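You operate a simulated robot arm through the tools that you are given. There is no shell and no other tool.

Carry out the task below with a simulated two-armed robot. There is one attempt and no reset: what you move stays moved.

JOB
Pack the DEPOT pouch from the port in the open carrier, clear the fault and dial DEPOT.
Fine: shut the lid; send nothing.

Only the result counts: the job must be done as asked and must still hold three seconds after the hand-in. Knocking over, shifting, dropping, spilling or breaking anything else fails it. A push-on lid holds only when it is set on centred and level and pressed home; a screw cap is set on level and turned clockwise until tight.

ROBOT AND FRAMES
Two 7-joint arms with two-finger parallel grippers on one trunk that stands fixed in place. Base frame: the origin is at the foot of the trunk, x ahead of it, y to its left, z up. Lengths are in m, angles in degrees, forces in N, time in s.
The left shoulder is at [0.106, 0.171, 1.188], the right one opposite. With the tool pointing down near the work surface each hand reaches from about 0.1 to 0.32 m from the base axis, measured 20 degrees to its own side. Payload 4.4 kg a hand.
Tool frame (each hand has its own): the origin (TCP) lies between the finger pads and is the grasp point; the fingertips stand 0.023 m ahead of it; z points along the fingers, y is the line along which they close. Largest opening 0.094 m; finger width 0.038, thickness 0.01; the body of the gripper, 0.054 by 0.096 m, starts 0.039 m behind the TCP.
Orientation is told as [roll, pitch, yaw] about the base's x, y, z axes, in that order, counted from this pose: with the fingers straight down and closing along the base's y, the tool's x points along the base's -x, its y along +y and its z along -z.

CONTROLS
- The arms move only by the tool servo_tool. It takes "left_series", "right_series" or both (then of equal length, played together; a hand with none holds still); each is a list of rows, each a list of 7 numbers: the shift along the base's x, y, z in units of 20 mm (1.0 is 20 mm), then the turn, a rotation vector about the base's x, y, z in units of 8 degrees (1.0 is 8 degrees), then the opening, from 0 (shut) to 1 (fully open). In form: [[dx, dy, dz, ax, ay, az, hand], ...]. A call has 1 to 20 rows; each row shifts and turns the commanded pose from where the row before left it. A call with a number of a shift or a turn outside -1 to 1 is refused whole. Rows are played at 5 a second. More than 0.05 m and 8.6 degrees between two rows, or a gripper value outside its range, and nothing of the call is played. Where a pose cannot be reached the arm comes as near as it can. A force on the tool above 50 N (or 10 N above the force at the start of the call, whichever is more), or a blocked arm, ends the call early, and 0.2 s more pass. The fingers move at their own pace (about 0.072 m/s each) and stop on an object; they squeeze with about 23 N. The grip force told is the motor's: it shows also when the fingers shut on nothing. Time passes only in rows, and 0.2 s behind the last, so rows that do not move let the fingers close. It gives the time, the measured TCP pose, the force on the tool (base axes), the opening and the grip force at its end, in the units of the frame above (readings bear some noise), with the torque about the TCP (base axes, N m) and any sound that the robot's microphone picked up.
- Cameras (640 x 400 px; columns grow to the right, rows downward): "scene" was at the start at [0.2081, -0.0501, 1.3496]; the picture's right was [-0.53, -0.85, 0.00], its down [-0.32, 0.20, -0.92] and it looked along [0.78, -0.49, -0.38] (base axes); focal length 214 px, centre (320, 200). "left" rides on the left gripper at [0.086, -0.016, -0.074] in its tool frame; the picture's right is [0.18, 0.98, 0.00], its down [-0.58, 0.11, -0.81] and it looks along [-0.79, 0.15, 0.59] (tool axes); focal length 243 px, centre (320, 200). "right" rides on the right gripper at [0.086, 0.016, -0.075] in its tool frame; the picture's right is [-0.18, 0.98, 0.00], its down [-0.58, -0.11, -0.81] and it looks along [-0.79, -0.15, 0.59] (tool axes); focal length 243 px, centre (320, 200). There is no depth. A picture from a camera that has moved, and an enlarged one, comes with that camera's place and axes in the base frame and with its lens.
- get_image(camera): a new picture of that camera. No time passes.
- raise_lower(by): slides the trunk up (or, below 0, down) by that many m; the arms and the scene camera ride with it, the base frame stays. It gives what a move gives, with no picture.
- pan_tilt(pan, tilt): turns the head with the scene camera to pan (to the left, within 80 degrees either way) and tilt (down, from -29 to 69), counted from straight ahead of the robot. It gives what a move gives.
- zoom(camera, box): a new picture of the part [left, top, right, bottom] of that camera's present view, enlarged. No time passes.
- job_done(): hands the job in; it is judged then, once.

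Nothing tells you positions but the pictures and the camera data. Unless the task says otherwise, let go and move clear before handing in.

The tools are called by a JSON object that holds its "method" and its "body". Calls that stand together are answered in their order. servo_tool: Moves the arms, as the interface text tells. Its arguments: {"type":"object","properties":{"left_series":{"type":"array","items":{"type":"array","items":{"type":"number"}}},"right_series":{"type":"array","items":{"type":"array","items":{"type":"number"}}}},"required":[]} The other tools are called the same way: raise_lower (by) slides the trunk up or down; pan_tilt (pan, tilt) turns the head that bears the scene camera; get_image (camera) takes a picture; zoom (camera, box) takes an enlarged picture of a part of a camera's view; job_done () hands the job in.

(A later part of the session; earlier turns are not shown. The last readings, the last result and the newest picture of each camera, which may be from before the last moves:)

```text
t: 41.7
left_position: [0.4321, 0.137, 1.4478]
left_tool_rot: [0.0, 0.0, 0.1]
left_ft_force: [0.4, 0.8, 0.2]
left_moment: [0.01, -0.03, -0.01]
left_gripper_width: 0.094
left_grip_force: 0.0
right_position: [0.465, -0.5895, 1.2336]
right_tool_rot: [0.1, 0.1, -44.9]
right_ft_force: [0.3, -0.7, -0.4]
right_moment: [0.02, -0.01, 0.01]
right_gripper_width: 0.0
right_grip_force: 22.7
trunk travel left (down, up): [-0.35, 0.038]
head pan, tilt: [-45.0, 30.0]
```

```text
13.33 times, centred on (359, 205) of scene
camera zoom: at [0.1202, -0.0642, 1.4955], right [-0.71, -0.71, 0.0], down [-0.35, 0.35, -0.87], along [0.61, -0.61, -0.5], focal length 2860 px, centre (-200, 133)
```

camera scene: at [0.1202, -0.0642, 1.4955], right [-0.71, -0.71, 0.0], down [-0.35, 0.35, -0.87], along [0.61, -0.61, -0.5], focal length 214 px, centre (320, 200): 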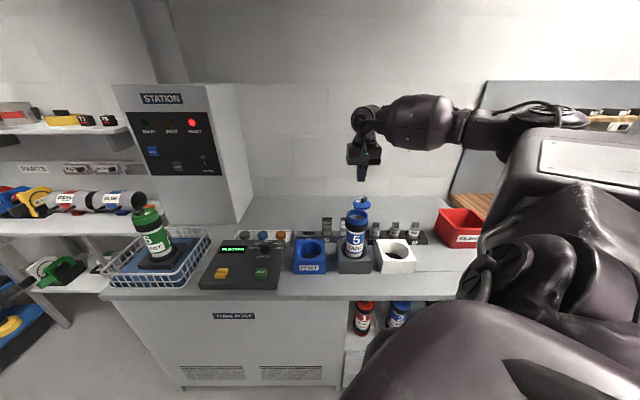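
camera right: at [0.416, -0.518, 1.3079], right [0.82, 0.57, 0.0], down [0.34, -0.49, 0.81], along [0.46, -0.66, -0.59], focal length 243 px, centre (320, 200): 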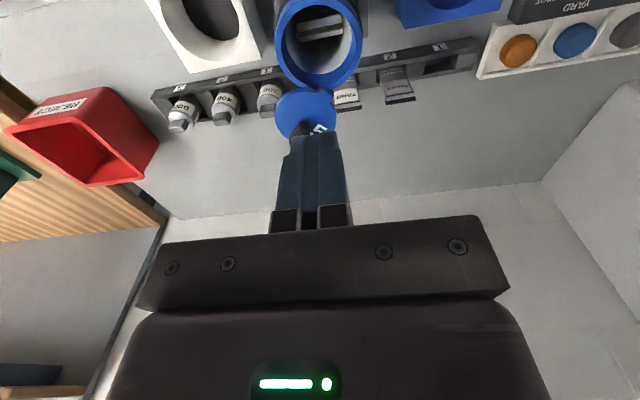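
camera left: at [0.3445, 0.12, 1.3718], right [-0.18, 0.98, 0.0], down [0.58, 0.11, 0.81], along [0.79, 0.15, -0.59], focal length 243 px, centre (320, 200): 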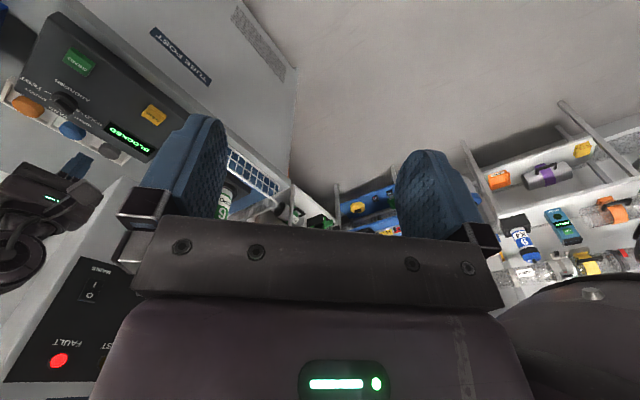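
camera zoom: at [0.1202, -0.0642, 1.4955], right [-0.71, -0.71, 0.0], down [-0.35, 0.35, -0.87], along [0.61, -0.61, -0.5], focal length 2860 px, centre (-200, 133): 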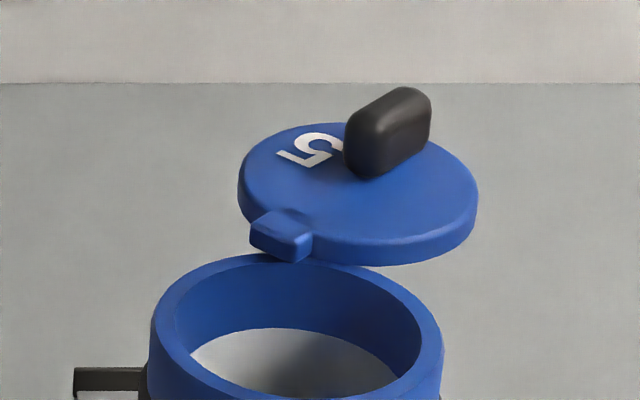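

The pouch is in the carrier. The lid swivels about the ear at about (0.489,-0.618), with a radial bar handle at about (0.489,-0.662). I'll turn the hand to yaw +90 above the handle so I can cage it and sweep the lid clockwise onto the mouth.

{"method": "servo_tool", "body": {"right_series": [[0.07, -0.213, 0, 0, 0, 0.993, 0.3], [0.07, -0.213, 0, 0, 0, 0.993, 0.3], [0.07, -0.213, 0, 0, 0, 0.993, 0.3], [0.07, -0.213, 0, 0, 0, 0.993, 0.3], [0.07, -0.213, 0, 0, 0, 0.993, 0.3], [0.07, -0.213, 0, 0, 0, 0.993, 0.3], [0.07, -0.213, 0, 0, 0, 0.993, 0.3], [0.07, -0.213, 0, 0, 0, 0.993, 0.3], [0.07, -0.213, 0, 0, 0, 0.993, 0.3], [0.07, -0.213, 0, 0, 0, 0.993, 0.3], [0.07, -0.213, 0, 0, 0, 0.993, 0.3], [0.07, -0.213, 0, 0, 0, 0.993, 0.3], [0.07, -0.213, 0, 0, 0, 0.993, 0.3], [0.07, -0.213, 0, 0, 0, 0.993, 0.3], [0.07, -0.213, 0, 0, 0, 0.993, 0.4], [0.07, -0.213, 0, 0, 0, 0.993, 0.4], [0.07, -0.213, 0, 0, 0, 0.993, 0.4], [0, 0, 0, 0, 0, 0, 0.4], [0, 0, 0, 0, 0, 0, 0.4]]}}

{"method": "get_image", "body": {"camera": "right"}}

{"method": "get_image", "body": {"camera": "scene"}}

{"method": "zoom", "body": {"camera": "scene", "box": [320, 165, 400, 225]}}

```text
t: 45.7
left_position: [0.4333, 0.1346, 1.4477]
left_tool_rot: [0.0, 0.0, 0.2]
left_ft_force: [0.9, 0.3, 0.3]
left_moment: [-0.01, 0.02, 0.01]
left_gripper_width: 0.0941
left_grip_force: 0.0
right_position: [0.456, -0.4275, 1.2137]
right_tool_rot: [-9.8, 1.6, 34.3]
right_ft_force: [-0.8, -0.2, 0.1]
right_moment: [0.0, 0.03, 0.02]
right_gripper_width: 0.0376
right_grip_force: 0.0
right hand out of reach, approached as far as the arm can: row 6, 7, 8, 9, 10, 11, 12, 13, 14, 15, 16, 17
trunk travel left (down, up): [-0.35, 0.038]
head pan, tilt: [-45.0, 30.0]
```

```text
taken
camera right: at [0.3705, -0.4509, 1.2869], right [-0.4, 0.9, -0.17], down [0.48, 0.36, 0.8], along [0.78, 0.23, -0.58], focal length 243 px, centre (320, 200)
```

right: 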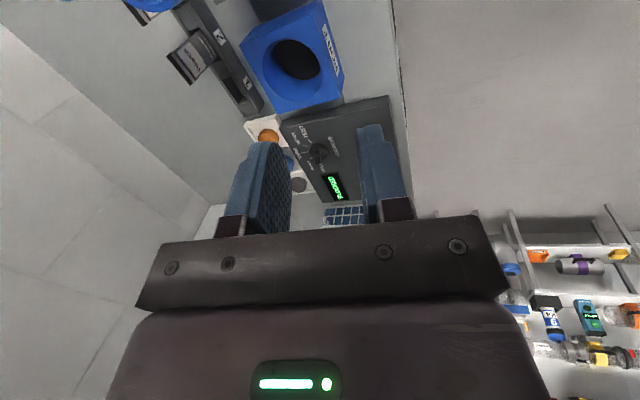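

```text
taken
camera scene: at [0.1212, -0.0657, 1.4953], right [-0.71, -0.71, 0.0], down [-0.35, 0.35, -0.87], along [0.61, -0.61, -0.5], focal length 214 px, centre (320, 200)
```

scene: 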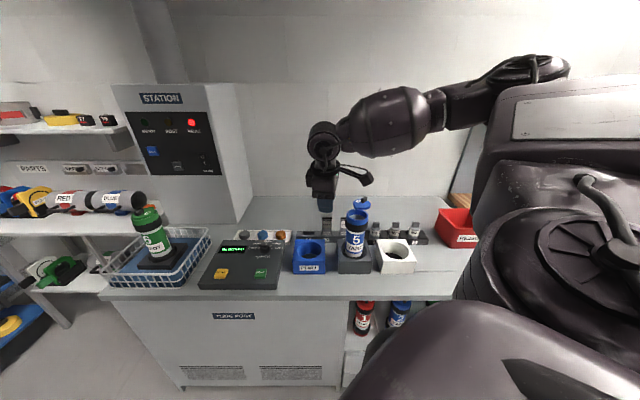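

```text
6.67 times, centred on (360, 195) of scene
camera zoom: at [0.1212, -0.0657, 1.4953], right [-0.71, -0.71, 0.0], down [-0.35, 0.35, -0.87], along [0.61, -0.61, -0.5], focal length 1430 px, centre (53, 233)
```

zoom: 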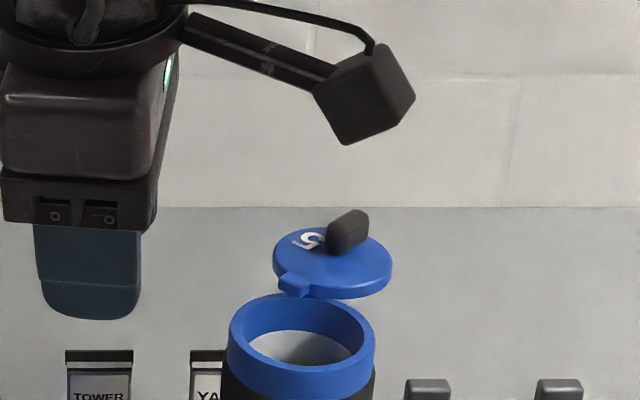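

Yaw +90 is outside the wrist's range there, so I'll turn back to around -45 and rethink the lid.

{"method": "servo_tool", "body": {"right_series": [[0, 0, 0, 0, 0, -0.993, 0.3], [0, 0, 0, 0, 0, -0.993, 0.3], [0, 0, 0, 0, 0, -0.993, 0.3], [0, 0, 0, 0, 0, -0.993, 0.3]]}}

{"method": "get_image", "body": {"camera": "scene"}}

```text
t: 46.7
left_position: [0.4319, 0.1354, 1.4471]
left_tool_rot: [0.0, 0.0, 0.0]
left_ft_force: [0.0, 0.1, 0.2]
left_moment: [0.05, 0.0, 0.03]
left_gripper_width: 0.0941
left_grip_force: 0.1
right_position: [0.4567, -0.426, 1.2144]
right_tool_rot: [-9.8, 1.7, 2.4]
right_ft_force: [-0.3, 0.0, 0.1]
right_moment: [0.0, -0.04, 0.01]
right_gripper_width: 0.0282
right_grip_force: 0.1
trunk travel left (down, up): [-0.35, 0.038]
head pan, tilt: [-45.0, 30.0]
```

```text
taken
camera scene: at [0.1208, -0.0649, 1.4954], right [-0.71, -0.71, 0.0], down [-0.35, 0.35, -0.87], along [0.61, -0.61, -0.5], focal length 214 px, centre (320, 200)
```

scene: 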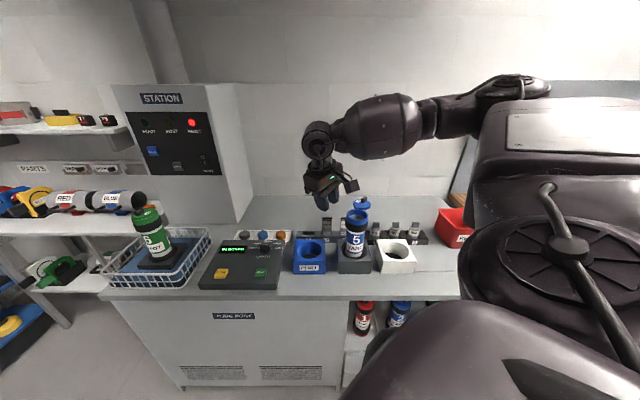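

{"method": "servo_tool", "body": {"right_series": [[0, 0, 0, 0.62, -0.08, 0, 0], [0, 0, 0, 0.61, -0.08, 0, 0], [0.3, -0.912, 0, 0, 0, -0.456, 0], [0.3, -0.912, 0, 0, 0, -0.456, 0], [0.3, -0.912, 0, 0, 0, -0.456, 0], [0.3, -0.912, 0, 0, 0, -0.456, 0], [0.3, -0.912, 0, 0, 0, -0.456, 0], [0.3, -0.912, 0, 0, 0, -0.456, 0], [0.3, -0.912, 0, 0, 0, -0.456, 0], [0.3, -0.912, 0, 0, 0, -0.456, 0], [0.3, -0.912, 0, 0, 0, -0.456, 0], [0.3, -0.912, 0, 0, 0, -0.456, 0], [0.3, -0.912, 0, 0, 0, -0.456, 0], [0.3, -0.912, 0, 0, 0, -0.456, 0], [0.3, -0.912, 0, 0, 0, -0.456, 0], [0, 0, 0, 0, 0, 0, 0]]}}

{"method": "get_image", "body": {"camera": "scene"}}

{"method": "get_image", "body": {"camera": "right"}}

{"method": "zoom", "body": {"camera": "scene", "box": [320, 165, 400, 225]}}

```text
t: 50.1
left_position: [0.4318, 0.1375, 1.4483]
left_tool_rot: [-0.1, 0.0, 0.1]
left_ft_force: [0.0, 0.5, 0.2]
left_moment: [0.03, 0.01, 0.0]
left_gripper_width: 0.094
left_grip_force: 0.0
right_position: [0.5335, -0.6625, 1.2131]
right_tool_rot: [0.1, 0.0, -44.9]
right_ft_force: [0.2, 0.3, -0.5]
right_moment: [0.01, 0.02, -0.03]
right_gripper_width: 0.0
right_grip_force: 23.4
trunk travel left (down, up): [-0.35, 0.038]
head pan, tilt: [-45.0, 30.0]
```

```text
taken
camera scene: at [0.1204, -0.0644, 1.4955], right [-0.71, -0.71, 0.0], down [-0.35, 0.35, -0.87], along [0.61, -0.61, -0.5], focal length 214 px, centre (320, 200)
```

scene: 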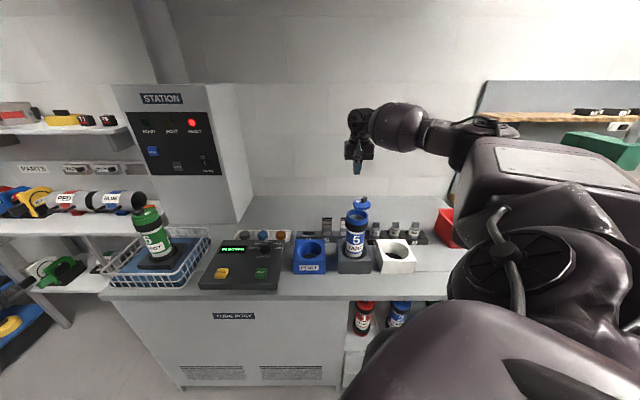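

```text
taken
camera right: at [0.4835, -0.5899, 1.2886], right [0.82, 0.57, 0.0], down [0.33, -0.49, 0.81], along [0.46, -0.67, -0.59], focal length 243 px, centre (320, 200)
```

right: 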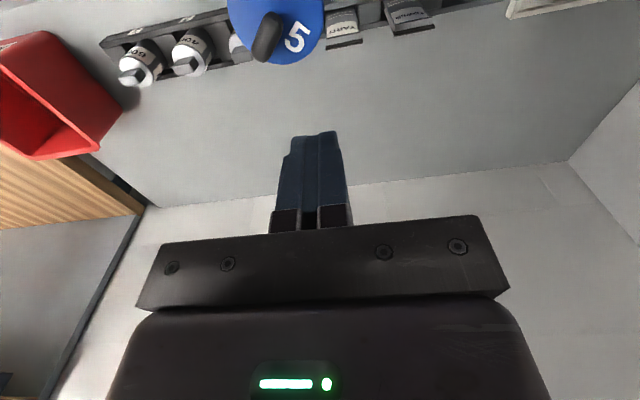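

```text
6.67 times, centred on (360, 195) of scene
camera zoom: at [0.1204, -0.0644, 1.4955], right [-0.71, -0.71, 0.0], down [-0.35, 0.35, -0.87], along [0.61, -0.61, -0.5], focal length 1430 px, centre (53, 233)
```

zoom: 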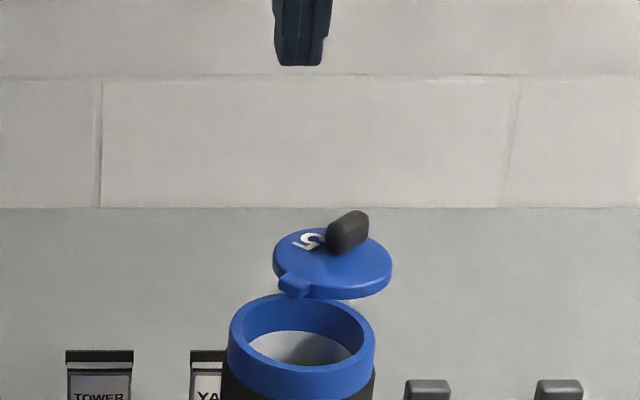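

Yaw -45 reaches fine here. I'll descend on the +x side of the handle with closed fingers, then push it around its pivot in an arc.

{"method": "servo_tool", "body": {"right_series": [[0, 0, -0.9, 0, 0, 0, 0], [0, 0, -0.9, 0, 0, 0, 0], [0, 0, -0.9, 0, 0, 0, 0], [0, 0, -0.9, 0, 0, 0, 0], [0, 0, -0.9, 0, 0, 0, 0], [0, 0, 0, 0, 0, 0, 0]]}}

{"method": "get_image", "body": {"camera": "right"}}

{"method": "zoom", "body": {"camera": "scene", "box": [320, 165, 400, 225]}}

```text
t: 51.5
left_position: [0.432, 0.1373, 1.4479]
left_tool_rot: [0.0, 0.0, 0.1]
left_ft_force: [0.0, 0.5, -0.4]
left_moment: [0.02, 0.0, 0.0]
left_gripper_width: 0.0939
left_grip_force: 0.0
right_position: [0.5341, -0.662, 1.1243]
right_tool_rot: [-0.1, -0.1, -44.9]
right_ft_force: [0.1, -0.7, 0.5]
right_moment: [-0.03, -0.02, 0.0]
right_gripper_width: 0.0
right_grip_force: 23.3
trunk travel left (down, up): [-0.35, 0.038]
head pan, tilt: [-45.0, 30.0]
```

```text
taken
camera right: at [0.4844, -0.5901, 1.1985], right [0.82, 0.57, 0.0], down [0.33, -0.49, 0.81], along [0.46, -0.67, -0.59], focal length 243 px, centre (320, 200)
```

right: 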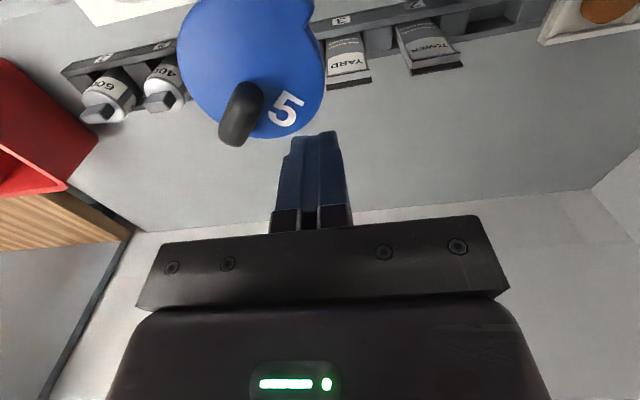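

```text
6.67 times, centred on (360, 195) of scene
camera zoom: at [0.1205, -0.0644, 1.4955], right [-0.71, -0.71, 0.0], down [-0.35, 0.35, -0.87], along [0.61, -0.61, -0.5], focal length 1430 px, centre (53, 233)
```

zoom: 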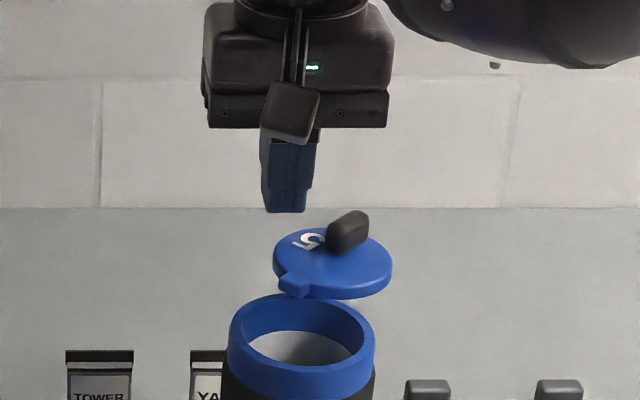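

{"method": "servo_tool", "body": {"right_series": [[-0.44, -0.05, -0.05, 0, 0, 0, 0], [-0.44, -0.05, 0, 0, 0, 0, 0], [-0.47, -0.185, 0, 0, 0, 0, 0], [-0.47, -0.185, 0, 0, 0, 0, 0]]}}

{"method": "get_image", "body": {"camera": "right"}}

{"method": "zoom", "body": {"camera": "scene", "box": [320, 165, 400, 225]}}

```text
t: 52.5
left_position: [0.4321, 0.1368, 1.4469]
left_tool_rot: [-0.1, 0.0, 0.2]
left_ft_force: [0.2, -0.7, 0.7]
left_moment: [-0.03, -0.02, -0.04]
left_gripper_width: 0.094
left_grip_force: 0.1
right_position: [0.4975, -0.6709, 1.1229]
right_tool_rot: [-0.1, -0.2, -44.9]
right_ft_force: [-0.3, 0.3, 0.2]
right_moment: [-0.02, 0.02, 0.01]
right_gripper_width: 0.0002
right_grip_force: 23.0
trunk travel left (down, up): [-0.35, 0.038]
head pan, tilt: [-45.0, 30.0]
```

```text
taken
camera right: at [0.4473, -0.5999, 1.1982], right [0.82, 0.57, 0.0], down [0.33, -0.49, 0.81], along [0.46, -0.67, -0.59], focal length 243 px, centre (320, 200)
```

right: 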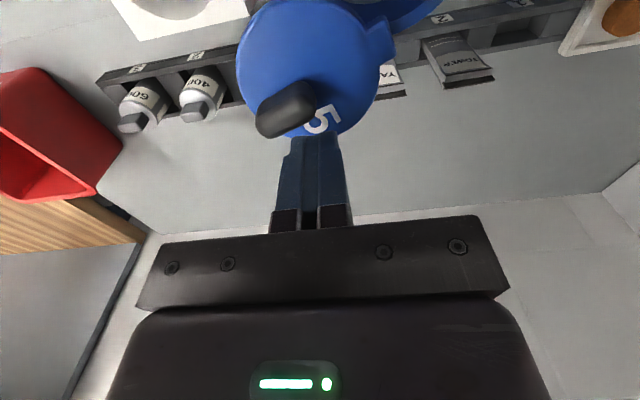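

```text
6.67 times, centred on (360, 195) of scene
camera zoom: at [0.1205, -0.0646, 1.4955], right [-0.71, -0.71, 0.0], down [-0.35, 0.35, -0.87], along [0.61, -0.61, -0.5], focal length 1430 px, centre (53, 233)
```

zoom: 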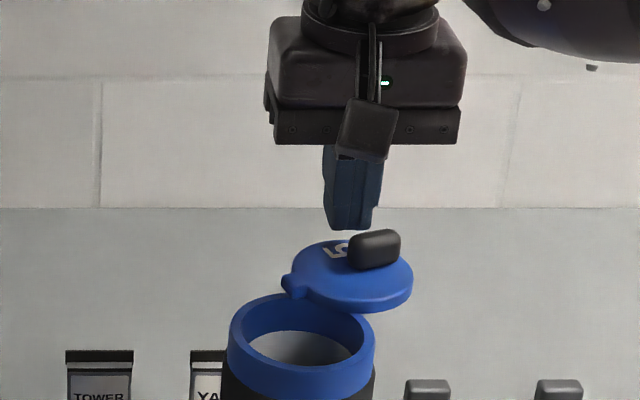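

The lid swings as expected. I'll continue along the arc.

{"method": "servo_tool", "body": {"right_series": [[-0.57, 0.06, 0, 0, 0, 0, 0], [-0.57, 0.06, 0, 0, 0, 0, 0], [-0.44, 0.18, 0, 0, 0, 0, 0], [-0.44, 0.18, 0, 0, 0, 0, 0]]}}

{"method": "get_image", "body": {"camera": "right"}}

{"method": "zoom", "body": {"camera": "scene", "box": [320, 165, 400, 225]}}

```text
t: 53.5
left_position: [0.4318, 0.1361, 1.4483]
left_tool_rot: [0.0, 0.0, 0.1]
left_ft_force: [-0.1, -0.3, 0.6]
left_moment: [-0.02, 0.0, 0.0]
left_gripper_width: 0.0941
left_grip_force: 0.1
right_position: [0.4572, -0.6633, 1.123]
right_tool_rot: [0.1, -0.1, -44.8]
right_ft_force: [0.3, -1.0, 0.0]
right_moment: [-0.02, 0.01, -0.03]
right_gripper_width: 0.0
right_grip_force: 22.9
trunk travel left (down, up): [-0.35, 0.038]
head pan, tilt: [-45.0, 30.0]
```

```text
taken
camera right: at [0.4071, -0.5902, 1.1977], right [0.82, 0.57, 0.0], down [0.33, -0.49, 0.81], along [0.46, -0.67, -0.59], focal length 243 px, centre (320, 200)
```

right: 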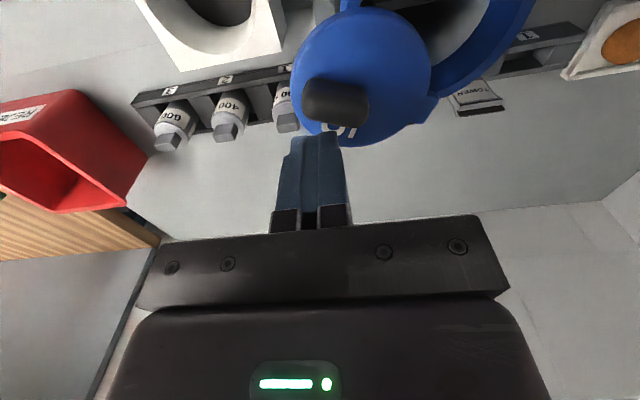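

```text
6.67 times, centred on (360, 195) of scene
camera zoom: at [0.1205, -0.0645, 1.4955], right [-0.71, -0.71, 0.0], down [-0.35, 0.35, -0.87], along [0.61, -0.61, -0.5], focal length 1430 px, centre (53, 233)
```

zoom: 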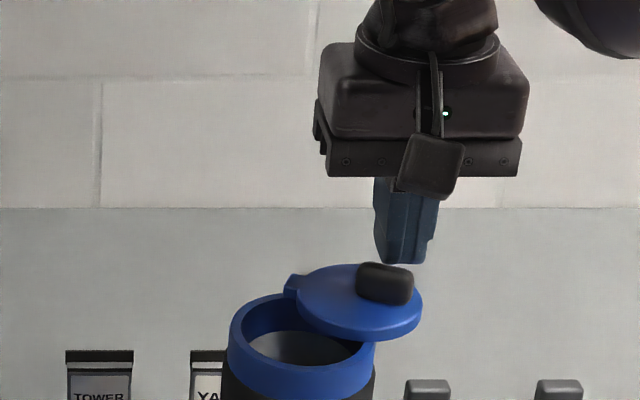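

{"method": "servo_tool", "body": {"right_series": [[-0.36, 0.42, 0, 0, 0, 0, 0], [-0.36, 0.42, 0, 0, 0, 0, 0], [-0.14, 0.59, 0, 0, 0, 0, 0], [-0.14, 0.59, 0, 0, 0, 0, 0]]}}

{"method": "get_image", "body": {"camera": "right"}}

{"method": "zoom", "body": {"camera": "scene", "box": [320, 165, 400, 225]}}

```text
t: 54.5
left_position: [0.4324, 0.138, 1.4479]
left_tool_rot: [0.1, 0.0, 0.2]
left_ft_force: [-0.4, 0.3, 0.2]
left_moment: [0.04, 0.02, -0.02]
left_gripper_width: 0.0941
left_grip_force: 0.2
right_position: [0.4371, -0.6217, 1.1219]
right_tool_rot: [0.0, 0.0, -44.9]
right_ft_force: [0.5, -0.6, 0.2]
right_moment: [-0.01, -0.02, -0.01]
right_gripper_width: 0.0
right_grip_force: 22.3
trunk travel left (down, up): [-0.35, 0.038]
head pan, tilt: [-45.0, 30.0]
```

```text
taken
camera right: at [0.3874, -0.5498, 1.1976], right [0.82, 0.57, 0.0], down [0.33, -0.49, 0.81], along [0.46, -0.67, -0.59], focal length 243 px, centre (320, 200)
```

right: 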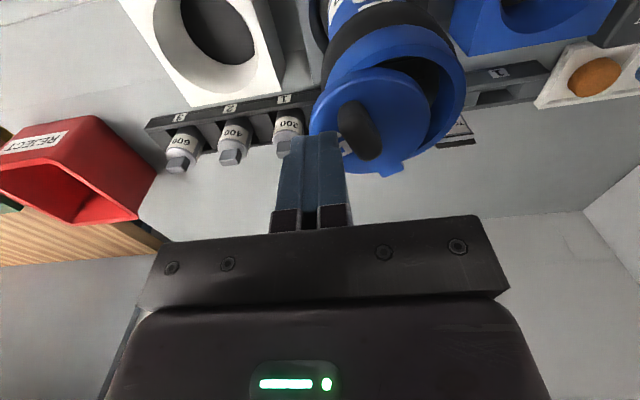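

```text
6.67 times, centred on (360, 195) of scene
camera zoom: at [0.1206, -0.0644, 1.4955], right [-0.71, -0.71, 0.0], down [-0.35, 0.35, -0.87], along [0.61, -0.61, -0.5], focal length 1430 px, centre (53, 233)
```

zoom: 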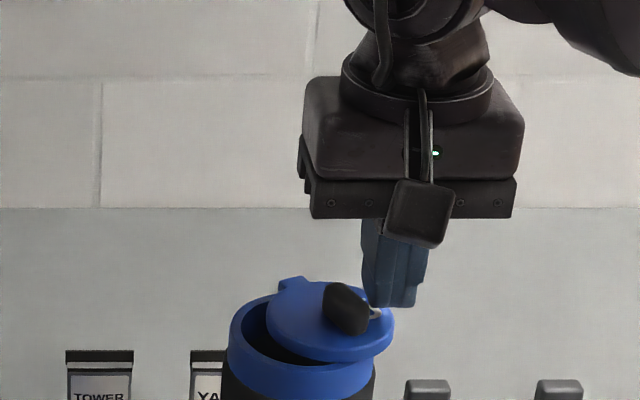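

{"method": "servo_tool", "body": {"right_series": [[0.17, 0.6, 0, 0, 0, 0, 0], [0.17, 0.6, 0, 0, 0, 0, 0], [0, 0, 0, 0, 0, 0, 0]]}}

{"method": "get_image", "body": {"camera": "right"}}

{"method": "zoom", "body": {"camera": "scene", "box": [320, 165, 400, 225]}}

```text
t: 55.3
left_position: [0.4315, 0.1357, 1.4474]
left_tool_rot: [0.0, 0.0, 0.1]
left_ft_force: [-0.3, 0.3, 0.5]
left_moment: [-0.03, 0.01, -0.03]
left_gripper_width: 0.0943
left_grip_force: 0.1
right_position: [0.4435, -0.5975, 1.1232]
right_tool_rot: [0.0, -0.1, -44.8]
right_ft_force: [-0.4, -0.3, 0.0]
right_moment: [-0.03, 0.02, 0.03]
right_gripper_width: 0.0
right_grip_force: 22.4
trunk travel left (down, up): [-0.35, 0.038]
head pan, tilt: [-45.0, 30.0]
```

```text
taken
camera right: at [0.394, -0.5258, 1.198], right [0.82, 0.57, 0.0], down [0.34, -0.49, 0.81], along [0.46, -0.67, -0.59], focal length 243 px, centre (320, 200)
```

right: 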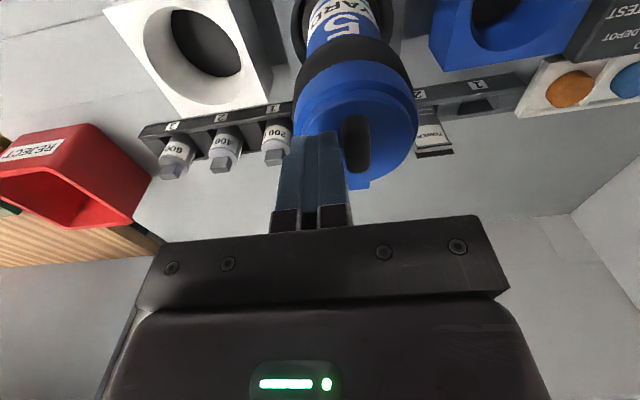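

```text
6.67 times, centred on (360, 195) of scene
camera zoom: at [0.1206, -0.0646, 1.4954], right [-0.71, -0.71, 0.0], down [-0.35, 0.35, -0.87], along [0.61, -0.61, -0.5], focal length 1430 px, centre (53, 233)
```

zoom: 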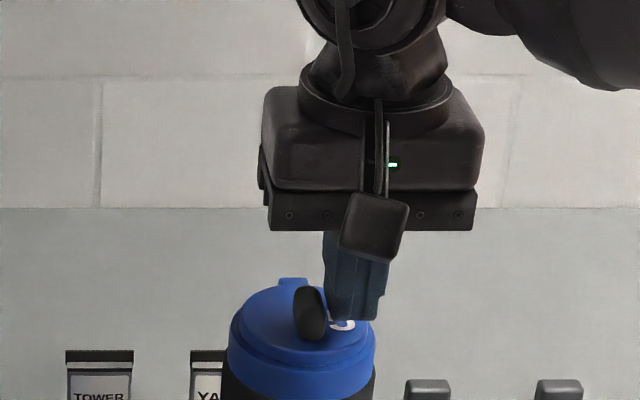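

The lid looks centred over the mouth. I'll lift off and inspect.

{"method": "servo_tool", "body": {"right_series": [[-0.3, -0.3, 0, 0, 0, 0, 0], [0, 0, 0.9, 0, 0, 0, 0], [0, 0, 0.9, 0, 0, 0, 0], [0, 0, 0.9, 0, 0, 0, 0], [0, 0, 0.9, 0, 0, 0, 0], [0, 0, 0.9, 0, 0, 0, 0]]}}

{"method": "zoom", "body": {"camera": "right", "box": [260, 0, 420, 100]}}

{"method": "zoom", "body": {"camera": "scene", "box": [335, 195, 383, 225]}}

```text
t: 56.7
left_position: [0.4335, 0.1368, 1.4488]
left_tool_rot: [0.1, 0.0, 0.1]
left_ft_force: [-0.4, 0.4, -0.4]
left_moment: [-0.01, -0.01, 0.01]
left_gripper_width: 0.0939
left_grip_force: 0.1
right_position: [0.4372, -0.6033, 1.214]
right_tool_rot: [0.0, -0.1, -44.9]
right_ft_force: [0.5, 0.4, -0.6]
right_moment: [-0.01, -0.02, -0.01]
right_gripper_width: 0.0
right_grip_force: 23.4
trunk travel left (down, up): [-0.35, 0.038]
head pan, tilt: [-45.0, 30.0]
```

```text
4.00 times, centred on (340, 50) of right
camera zoom: at [0.3884, -0.5318, 1.2882], right [0.82, 0.57, 0.0], down [0.33, -0.49, 0.81], along [0.46, -0.67, -0.59], focal length 970 px, centre (240, 800)
```

zoom: 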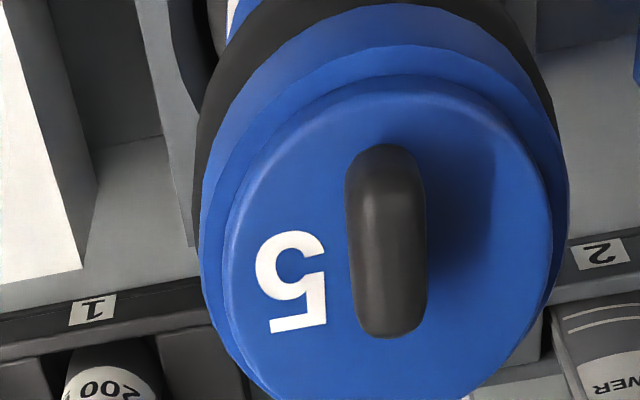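

```text
13.33 times, centred on (359, 210) of scene
camera zoom: at [0.1205, -0.0642, 1.4955], right [-0.71, -0.71, 0.0], down [-0.35, 0.35, -0.87], along [0.61, -0.61, -0.5], focal length 2860 px, centre (-200, 67)
```

zoom: 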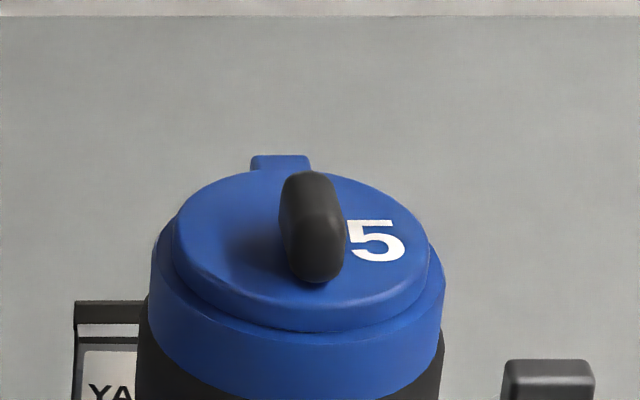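

The lid is centred over the ring. I'll press gently straight down on its handle to make sure it's home.

{"method": "servo_tool", "body": {"right_series": [[0.5, 0.43, 0, 0, 0, 0, 0], [0.5, 0.43, 0, 0, 0, 0, 0], [0, 0, -0.9, 0, 0, 0, 0], [0, 0, -0.9, 0, 0, 0, 0], [0, 0, -0.9, 0, 0, 0, 0], [0, 0, -0.6, 0, 0, 0, 0], [0, 0, 0, 0, 0, 0, 0]]}}

{"method": "get_image", "body": {"camera": "right"}}

{"method": "zoom", "body": {"camera": "scene", "box": [320, 165, 400, 225]}}

```text
t: 58.3
left_position: [0.4333, 0.1366, 1.4461]
left_tool_rot: [0.0, -0.1, 0.1]
left_ft_force: [-0.5, -0.4, -0.7]
left_moment: [0.02, -0.01, -0.02]
left_gripper_width: 0.094
left_grip_force: 0.1
right_position: [0.4581, -0.5865, 1.1471]
right_tool_rot: [0.0, -0.1, -44.8]
right_ft_force: [0.0, 0.5, 0.2]
right_moment: [-0.03, 0.03, -0.02]
right_gripper_width: 0.0
right_grip_force: 22.7
trunk travel left (down, up): [-0.35, 0.038]
head pan, tilt: [-45.0, 30.0]
```

```text
taken
camera right: at [0.4083, -0.5148, 1.2213], right [0.82, 0.57, 0.0], down [0.33, -0.49, 0.81], along [0.46, -0.67, -0.59], focal length 243 px, centre (320, 200)
```

right: 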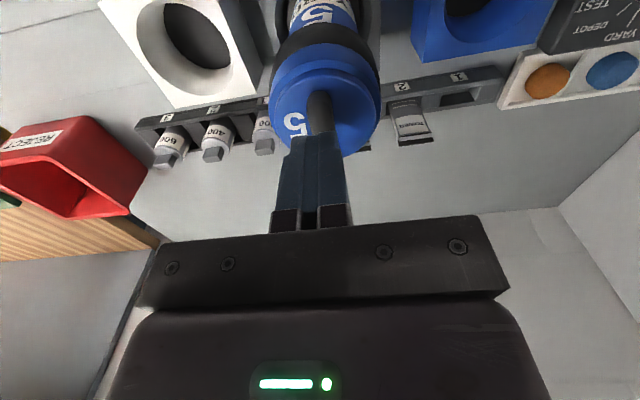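

```text
6.67 times, centred on (360, 195) of scene
camera zoom: at [0.1206, -0.0645, 1.4955], right [-0.71, -0.71, 0.0], down [-0.35, 0.35, -0.87], along [0.61, -0.61, -0.5], focal length 1430 px, centre (53, 233)
```

zoom: 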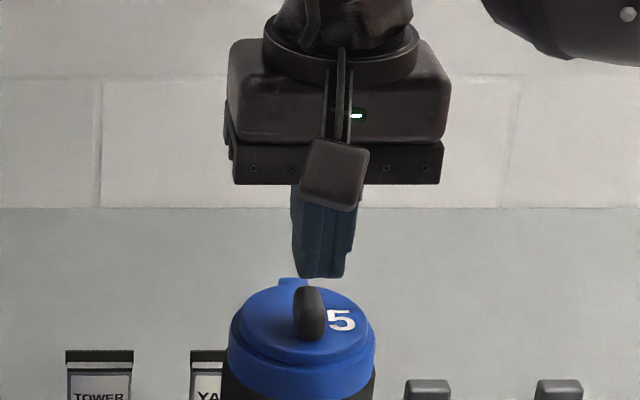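

{"method": "servo_tool", "body": {"right_series": [[0, 0.1, -0.1, 0, 0, 0, 0], [0, 0, -0.1, 0, 0, 0, 0], [0, 0, -0.1, 0, 0, 0, 0], [0, 0, -0.1, 0, 0, 0, 0]]}}

{"method": "servo_tool", "body": {"right_series": [[0, 0, -0.1, 0, 0, 0, 0], [0, 0, -0.1, 0, 0, 0, 0]]}}

{"method": "servo_tool", "body": {"right_series": [[0, 0, -0.1, 0, 0, 0, 0]]}}

```text
t: 59.3
left_position: [0.4324, 0.1371, 1.4487]
left_tool_rot: [0.1, 0.0, 0.1]
left_ft_force: [0.4, -0.6, 0.2]
left_moment: [-0.02, -0.01, 0.04]
left_gripper_width: 0.0941
left_grip_force: 0.0
right_position: [0.458, -0.585, 1.1385]
right_tool_rot: [0.0, -0.1, -44.9]
right_ft_force: [0.0, 0.2, 0.7]
right_moment: [0.02, -0.03, 0.01]
right_gripper_width: 0.0
right_grip_force: 23.1
trunk travel left (down, up): [-0.35, 0.038]
head pan, tilt: [-45.0, 30.0]
```

```text
t: 59.9
left_position: [0.4327, 0.138, 1.4489]
left_tool_rot: [0.0, 0.0, 0.1]
left_ft_force: [-0.4, 0.0, 0.6]
left_moment: [-0.03, -0.02, 0.0]
left_gripper_width: 0.094
left_grip_force: 0.1
right_position: [0.4592, -0.5856, 1.1353]
right_tool_rot: [-0.1, -0.1, -44.9]
right_ft_force: [-0.4, 0.5, 0.1]
right_moment: [0.0, -0.02, -0.01]
right_gripper_width: 0.0001
right_grip_force: 23.0
trunk travel left (down, up): [-0.35, 0.038]
head pan, tilt: [-45.0, 30.0]
```

```text
t: 60.3
left_position: [0.4324, 0.136, 1.4471]
left_tool_rot: [0.0, 0.0, 0.1]
left_ft_force: [-0.6, -0.3, -0.5]
left_moment: [-0.02, -0.01, -0.02]
left_gripper_width: 0.0942
left_grip_force: 0.1
right_position: [0.4574, -0.5829, 1.1324]
right_tool_rot: [-0.1, 0.0, -45.0]
right_ft_force: [-1.5, 0.6, 0.0]
right_moment: [-0.04, -0.01, 0.01]
right_gripper_width: 0.0002
right_grip_force: 22.9
trunk travel left (down, up): [-0.35, 0.038]
head pan, tilt: [-45.0, 30.0]
```

{"method": "servo_tool", "body": {"right_series": [[0, 0, -0.1, 0, 0, 0, 0]]}}

{"method": "servo_tool", "body": {"right_series": [[0, 0, -0.1, 0, 0, 0, 0]]}}

{"method": "zoom", "body": {"camera": "scene", "box": [320, 165, 400, 225]}}

{"method": "get_image", "body": {"camera": "right"}}

```text
t: 60.7
left_position: [0.4313, 0.1383, 1.4474]
left_tool_rot: [0.1, 0.0, 0.1]
left_ft_force: [-0.1, 0.6, -0.2]
left_moment: [-0.02, 0.0, 0.01]
left_gripper_width: 0.094
left_grip_force: 0.1
right_position: [0.4579, -0.585, 1.1318]
right_tool_rot: [0.0, -0.2, -45.0]
right_ft_force: [-1.8, 0.6, 4.8]
right_moment: [0.05, 0.08, -0.02]
right_gripper_width: 0.0
right_grip_force: 23.0
trunk travel left (down, up): [-0.35, 0.038]
head pan, tilt: [-45.0, 30.0]
```

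```text
t: 61.1
left_position: [0.4324, 0.1374, 1.4478]
left_tool_rot: [0.0, -0.1, 0.1]
left_ft_force: [1.0, 0.0, -0.3]
left_moment: [-0.03, 0.0, 0.0]
left_gripper_width: 0.094
left_grip_force: 0.1
right_position: [0.4582, -0.5844, 1.1321]
right_tool_rot: [-0.1, -0.3, -45.0]
right_ft_force: [-0.9, -0.8, 18.1]
right_moment: [0.05, 0.17, -0.08]
right_gripper_width: 0.0
right_grip_force: 22.9
trunk travel left (down, up): [-0.35, 0.038]
head pan, tilt: [-45.0, 30.0]
```

```text
6.67 times, centred on (360, 195) of scene
camera zoom: at [0.1195, -0.0634, 1.4958], right [-0.71, -0.71, 0.0], down [-0.35, 0.35, -0.87], along [0.61, -0.61, -0.5], focal length 1430 px, centre (53, 233)
```

zoom: 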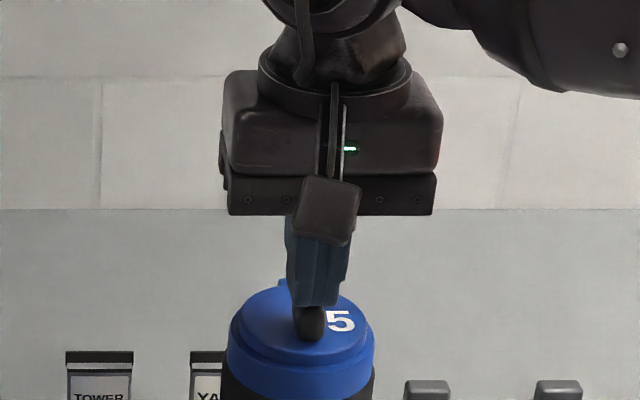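

```text
taken
camera right: at [0.4078, -0.512, 1.2062], right [0.82, 0.57, 0.0], down [0.33, -0.48, 0.81], along [0.46, -0.67, -0.59], focal length 243 px, centre (320, 200)
```

right: 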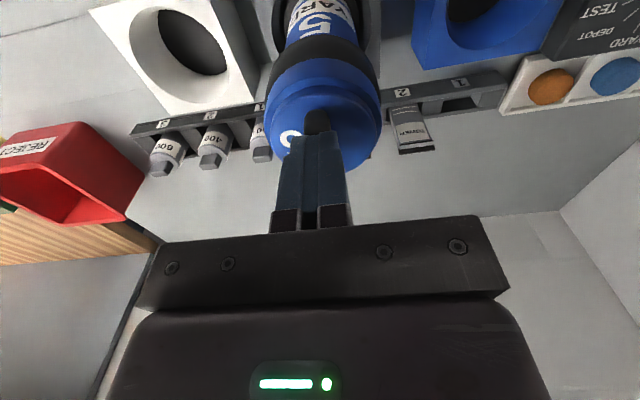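

{"method": "servo_tool", "body": {"right_series": [[0, 0, -0.1, 0, 0, 0, 0], [0, 0, -0.05, 0, 0, 0, 0]]}}

{"method": "servo_tool", "body": {"right_series": [[0, 0, 0.4, 0, 0, 0, 0], [0, 0, 0.9, 0, 0, 0, 0], [0, 0, 0.9, 0, 0, 0, 0], [0, 0, 0.9, 0, 0, 0, 0], [0, 0, 0.9, 0, 0, 0, 0], [0, 0, 0.9, 0, 0, 0, 0]]}}

{"method": "zoom", "body": {"camera": "scene", "box": [335, 195, 383, 225]}}

{"method": "zoom", "body": {"camera": "scene", "box": [120, 80, 440, 280]}}

```text
t: 61.7
left_position: [0.4289, 0.14, 1.4476]
left_tool_rot: [-0.1, -0.2, 0.1]
left_ft_force: [-0.4, -0.1, -0.1]
left_moment: [-0.02, -0.01, 0.0]
left_gripper_width: 0.094
left_grip_force: 0.1
right_position: [0.4569, -0.5829, 1.1309]
right_tool_rot: [0.1, -0.6, -44.9]
right_ft_force: [0.2, -4.2, 43.0]
right_moment: [-0.02, 0.16, -0.02]
right_gripper_width: 0.0
right_grip_force: 22.8
trunk travel left (down, up): [-0.35, 0.038]
head pan, tilt: [-45.0, 30.0]
```

```text
t: 63.1
left_position: [0.4325, 0.1354, 1.4471]
left_tool_rot: [0.0, 0.0, 0.1]
left_ft_force: [0.0, 0.2, 0.0]
left_moment: [0.03, 0.03, 0.02]
left_gripper_width: 0.0938
left_grip_force: 0.2
right_position: [0.4565, -0.5851, 1.2237]
right_tool_rot: [-0.1, -0.1, -44.9]
right_ft_force: [0.5, 0.3, -0.2]
right_moment: [-0.03, -0.02, -0.02]
right_gripper_width: 0.0001
right_grip_force: 22.9
trunk travel left (down, up): [-0.35, 0.038]
head pan, tilt: [-45.0, 30.0]
```

```text
13.33 times, centred on (359, 210) of scene
camera zoom: at [0.1205, -0.0645, 1.4955], right [-0.71, -0.71, 0.0], down [-0.35, 0.35, -0.87], along [0.61, -0.61, -0.5], focal length 2860 px, centre (-200, 67)
```

zoom: 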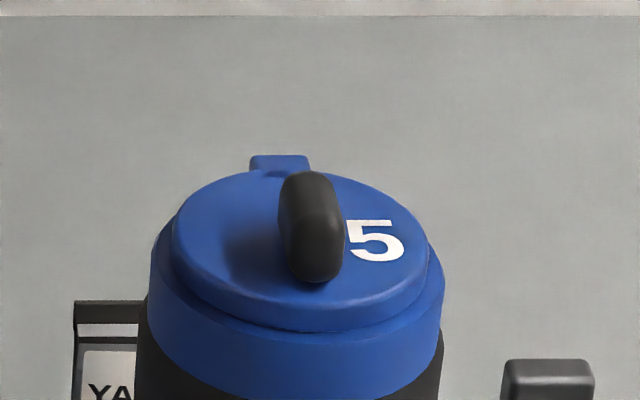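

```text
2.00 times, centred on (280, 180) of scene
camera zoom: at [0.1205, -0.0645, 1.4955], right [-0.71, -0.71, 0.0], down [-0.35, 0.35, -0.87], along [0.61, -0.61, -0.5], focal length 429 px, centre (400, 240)
```

zoom: 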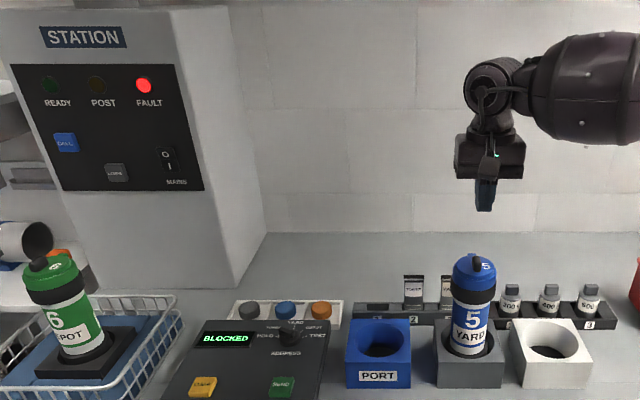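

The lid is shut and centred. Now I'll go back to CLEAR.

{"method": "servo_tool", "body": {"right_series": [[0.695, 0.995, 0, 0, 0, 0, 0], [0.695, 0.995, 0, 0, 0, 0, 0], [0.695, 0.995, 0, 0, 0, 0, 0], [0.695, 0.995, 0, 0, 0, 0, 0], [0.695, 0.995, 0, 0, 0, 0, 0], [0.695, 0.995, 0, 0, 0, 0, 0], [0.695, 0.995, 0, 0, 0, 0, 0], [0.695, 0.995, 0, 0, 0, 0, 0], [0.695, 0.995, 0, 0, 0, 0, 0], [0.695, 0.995, 0, 0, 0, 0, 0], [0.695, 0.995, -0.5, 0, 0, 0, 0], [0.695, 0.995, -0.5, 0, 0, 0, 0], [0.695, 0.995, -0.5, 0, 0, 0, 0], [0.695, 0.995, -0.5, 0, 0, 0, 0], [0.695, 0.995, -0.5, 0, 0, 0, 0], [0.695, 0.995, -0.5, 0, 0, 0, 0], [0.695, 0.995, -0.5, 0, 0, 0, 0], [0.695, 0.995, -0.5, 0, 0, 0, 0], [0.695, 0.995, -0.5, 0, 0, 0, 0], [0.695, 0.995, -0.5, 0, 0, 0, 0]]}}

{"method": "get_image", "body": {"camera": "scene"}}

{"method": "get_image", "body": {"camera": "right"}}

```text
t: 67.3
left_position: [0.4331, 0.1374, 1.4483]
left_tool_rot: [0.0, 0.0, 0.1]
left_ft_force: [0.7, 0.6, -0.6]
left_moment: [0.02, 0.02, -0.05]
left_gripper_width: 0.0939
left_grip_force: 0.2
right_position: [0.7363, -0.1849, 1.1231]
right_tool_rot: [-0.2, 0.0, -44.9]
right_ft_force: [0.7, 0.8, -0.4]
right_moment: [0.0, 0.03, -0.02]
right_gripper_width: 0.0
right_grip_force: 22.8
trunk travel left (down, up): [-0.35, 0.038]
head pan, tilt: [-45.0, 30.0]
```

```text
taken
camera scene: at [0.1212, -0.0637, 1.4954], right [-0.71, -0.71, 0.0], down [-0.35, 0.35, -0.87], along [0.61, -0.61, -0.5], focal length 214 px, centre (320, 200)
```

scene: 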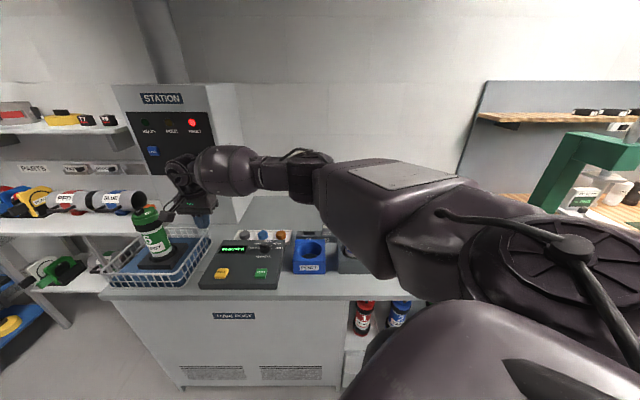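

```text
taken
camera right: at [0.6868, -0.1137, 1.1981], right [0.82, 0.57, 0.0], down [0.34, -0.49, 0.81], along [0.46, -0.67, -0.59], focal length 243 px, centre (320, 200)
```

right: 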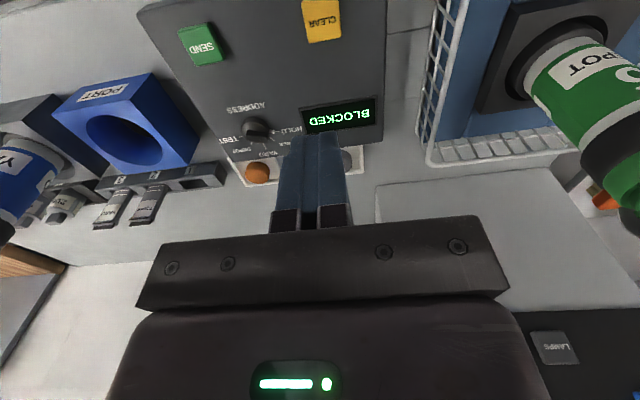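

{"method": "servo_tool", "body": {"right_series": [[0, -0.1, -0.9, 0, 0, 0, 0], [0, 0, -0.9, 0, 0, 0, 0], [0, 0, -0.9, 0, 0, 0, 0], [0, 0, -0.9, 0, 0, 0, 0], [0, 0, -0.9, 0, 0, 0, 0], [0, 0, -0.9, 0, 0, 0, 0], [0, 0, -0.9, 0, 0, 0, 0], [0, 0, -0.9, 0, 0, 0, 0], [0, 0, -0.9, 0, 0, 0, 0], [0, 0, -0.9, 0, 0, 0, 0], [0, 0, -0.8, 0, 0, 0, 0], [0, 0, -0.2, 0, 0, 0, 0], [0, 0, 0, 0, 0, 0, 0]]}}

{"method": "servo_tool", "body": {"right_series": [[0, 0, -0.1, 0, 0, 0, 0], [0, 0, -0.1, 0, 0, 0, 0], [0, 0, -0.1, 0, 0, 0, 0], [0, 0, -0.1, 0, 0, 0, 0]]}}

{"method": "servo_tool", "body": {"right_series": [[0, 0, -0.1, 0, 0, 0, 0], [0, 0, -0.1, 0, 0, 0, 0]]}}

{"method": "get_image", "body": {"camera": "scene"}}

```text
t: 70.1
left_position: [0.4325, 0.1366, 1.4477]
left_tool_rot: [0.0, 0.0, 0.1]
left_ft_force: [1.2, 0.2, 0.6]
left_moment: [0.0, 0.0, 0.0]
left_gripper_width: 0.0939
left_grip_force: 0.0
right_position: [0.7356, -0.1887, 0.9238]
right_tool_rot: [-0.1, -0.1, -44.8]
right_ft_force: [-0.4, 0.3, -0.4]
right_moment: [0.0, 0.02, 0.0]
right_gripper_width: 0.0
right_grip_force: 23.8
trunk travel left (down, up): [-0.35, 0.038]
head pan, tilt: [-45.0, 30.0]
```

```text
t: 71.1
left_position: [0.4326, 0.1367, 1.4484]
left_tool_rot: [-0.1, 0.0, 0.0]
left_ft_force: [0.0, -0.3, -0.8]
left_moment: [0.02, 0.0, -0.02]
left_gripper_width: 0.0941
left_grip_force: 0.1
right_position: [0.7359, -0.1894, 0.9162]
right_tool_rot: [0.1, -0.2, -44.8]
right_ft_force: [0.2, 0.4, 1.3]
right_moment: [0.04, 0.02, -0.03]
right_gripper_width: 0.0
right_grip_force: 23.2
trunk travel left (down, up): [-0.35, 0.038]
head pan, tilt: [-45.0, 30.0]
```

```text
t: 71.7
left_position: [0.4326, 0.1367, 1.4475]
left_tool_rot: [0.0, -0.1, 0.1]
left_ft_force: [-0.9, 0.5, -0.2]
left_moment: [0.02, 0.01, 0.01]
left_gripper_width: 0.094
left_grip_force: 0.1
right_position: [0.7353, -0.1898, 0.9144]
right_tool_rot: [0.0, -0.2, -44.9]
right_ft_force: [2.1, 0.2, 2.5]
right_moment: [0.0, 0.0, 0.0]
right_gripper_width: 0.0004
right_grip_force: 23.4
trunk travel left (down, up): [-0.35, 0.038]
head pan, tilt: [-45.0, 30.0]
heard: click
```

```text
taken
camera scene: at [0.1206, -0.0645, 1.4955], right [-0.71, -0.71, 0.0], down [-0.35, 0.35, -0.87], along [0.61, -0.61, -0.5], focal length 214 px, centre (320, 200)
```

scene: 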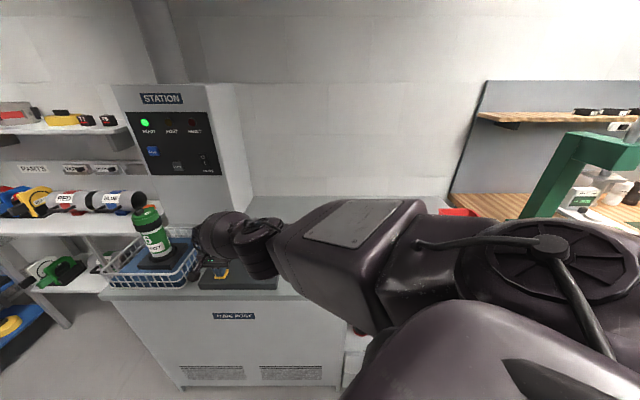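

READY lit and FAULT went out, so the fault is cleared. I'll lift and check.

{"method": "servo_tool", "body": {"right_series": [[0, 0, 0.4, 0, 0, 0, 0], [0, 0, 0.9, 0, 0, 0, 0], [0, 0, 0.9, 0, 0, 0, 0], [0, 0, 0.9, 0, 0, 0, 0], [0, 0, 0.9, 0, 0, 0, 0], [0, 0, 0.9, 0, 0, 0, 0], [0, 0, 0.9, 0, 0, 0, 0], [0, 0, 0.9, 0, 0, 0, 0]]}}

{"method": "get_image", "body": {"camera": "scene"}}

{"method": "get_image", "body": {"camera": "right"}}

{"method": "zoom", "body": {"camera": "scene", "box": [110, 80, 310, 300]}}

```text
t: 73.5
left_position: [0.4327, 0.1355, 1.4483]
left_tool_rot: [0.0, 0.0, 0.1]
left_ft_force: [-0.2, 0.0, 0.1]
left_moment: [0.01, 0.0, 0.0]
left_gripper_width: 0.094
left_grip_force: 0.1
right_position: [0.7717, -0.1875, 1.0353]
right_tool_rot: [-0.1, 0.0, -44.8]
right_ft_force: [0.6, 0.3, -1.1]
right_moment: [-0.02, 0.0, -0.02]
right_gripper_width: 0.0001
right_grip_force: 22.7
right hand out of reach, approached as far as the arm can: row 2, 3, 4, 5, 6, 7, 8
trunk travel left (down, up): [-0.35, 0.038]
head pan, tilt: [-45.0, 30.0]
```

```text
taken
camera scene: at [0.1205, -0.0646, 1.4955], right [-0.71, -0.71, 0.0], down [-0.35, 0.35, -0.87], along [0.61, -0.61, -0.5], focal length 214 px, centre (320, 200)
```

scene: 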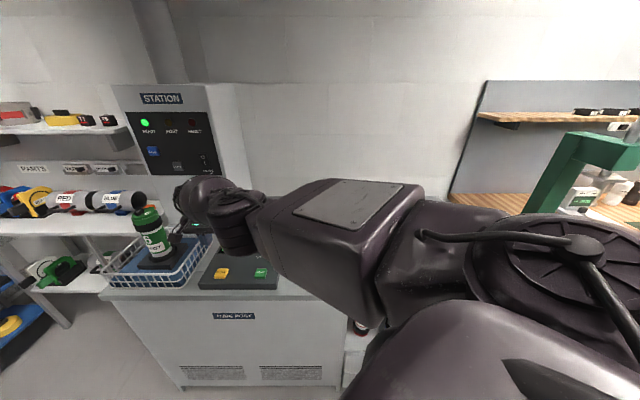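

```text
taken
camera right: at [0.7221, -0.1145, 1.1106], right [0.82, 0.57, 0.0], down [0.34, -0.49, 0.81], along [0.46, -0.67, -0.59], focal length 243 px, centre (320, 200)
```

right: 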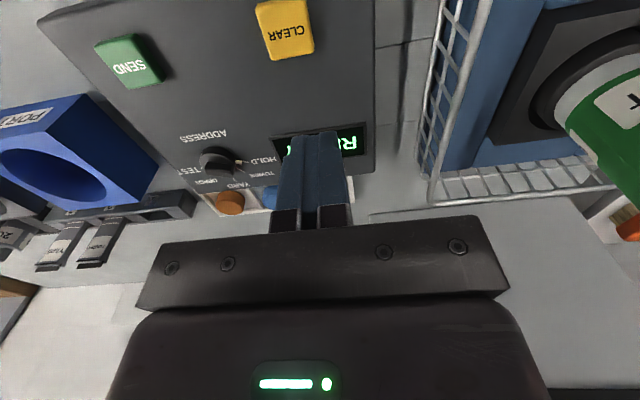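

```text
1.82 times, centred on (210, 190) of scene
camera zoom: at [0.1205, -0.0646, 1.4955], right [-0.71, -0.71, 0.0], down [-0.35, 0.35, -0.87], along [0.61, -0.61, -0.5], focal length 390 px, centre (520, 218)
```

zoom: 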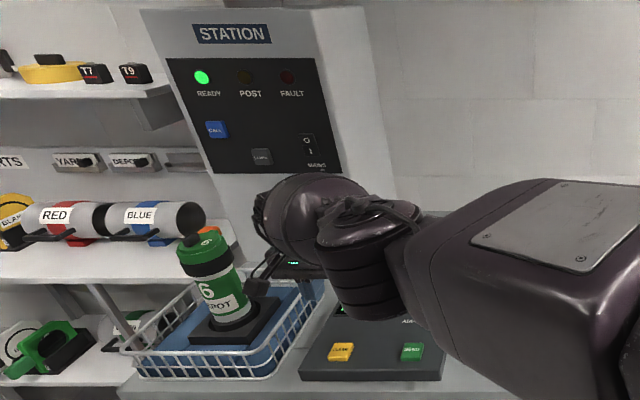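

READY is confirmed, but the arm is near a joint limit here. I'll retract toward the robot to recover a better posture.

{"method": "servo_tool", "body": {"right_series": [[-0.9, -0.3, 0.2, 0, 0, 0, 0], [-0.9, -0.3, 0.2, 0, 0, 0, 0], [-0.9, -0.3, 0.2, 0, 0, 0, 0], [-0.9, -0.3, 0.2, 0, 0, 0, 0]]}}

{"method": "get_image", "body": {"camera": "scene"}}

```text
t: 74.5
left_position: [0.4324, 0.1364, 1.4468]
left_tool_rot: [0.0, 0.0, 0.1]
left_ft_force: [0.1, 0.8, 0.3]
left_moment: [0.0, 0.01, 0.02]
left_gripper_width: 0.0943
left_grip_force: 0.0
right_position: [0.7719, -0.1961, 1.0346]
right_tool_rot: [-0.1, -0.2, -44.9]
right_ft_force: [0.5, -0.7, -0.8]
right_moment: [0.01, 0.01, 0.02]
right_gripper_width: 0.0
right_grip_force: 22.9
right hand out of reach, approached as far as the arm can: row 1, 2, 3, 4
trunk travel left (down, up): [-0.35, 0.038]
head pan, tilt: [-45.0, 30.0]
```

```text
taken
camera scene: at [0.1207, -0.0646, 1.4954], right [-0.71, -0.71, 0.0], down [-0.35, 0.35, -0.87], along [0.61, -0.61, -0.5], focal length 214 px, centre (320, 200)
```

scene: 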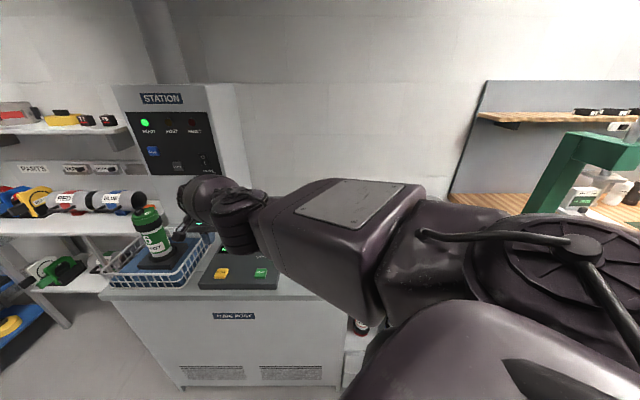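

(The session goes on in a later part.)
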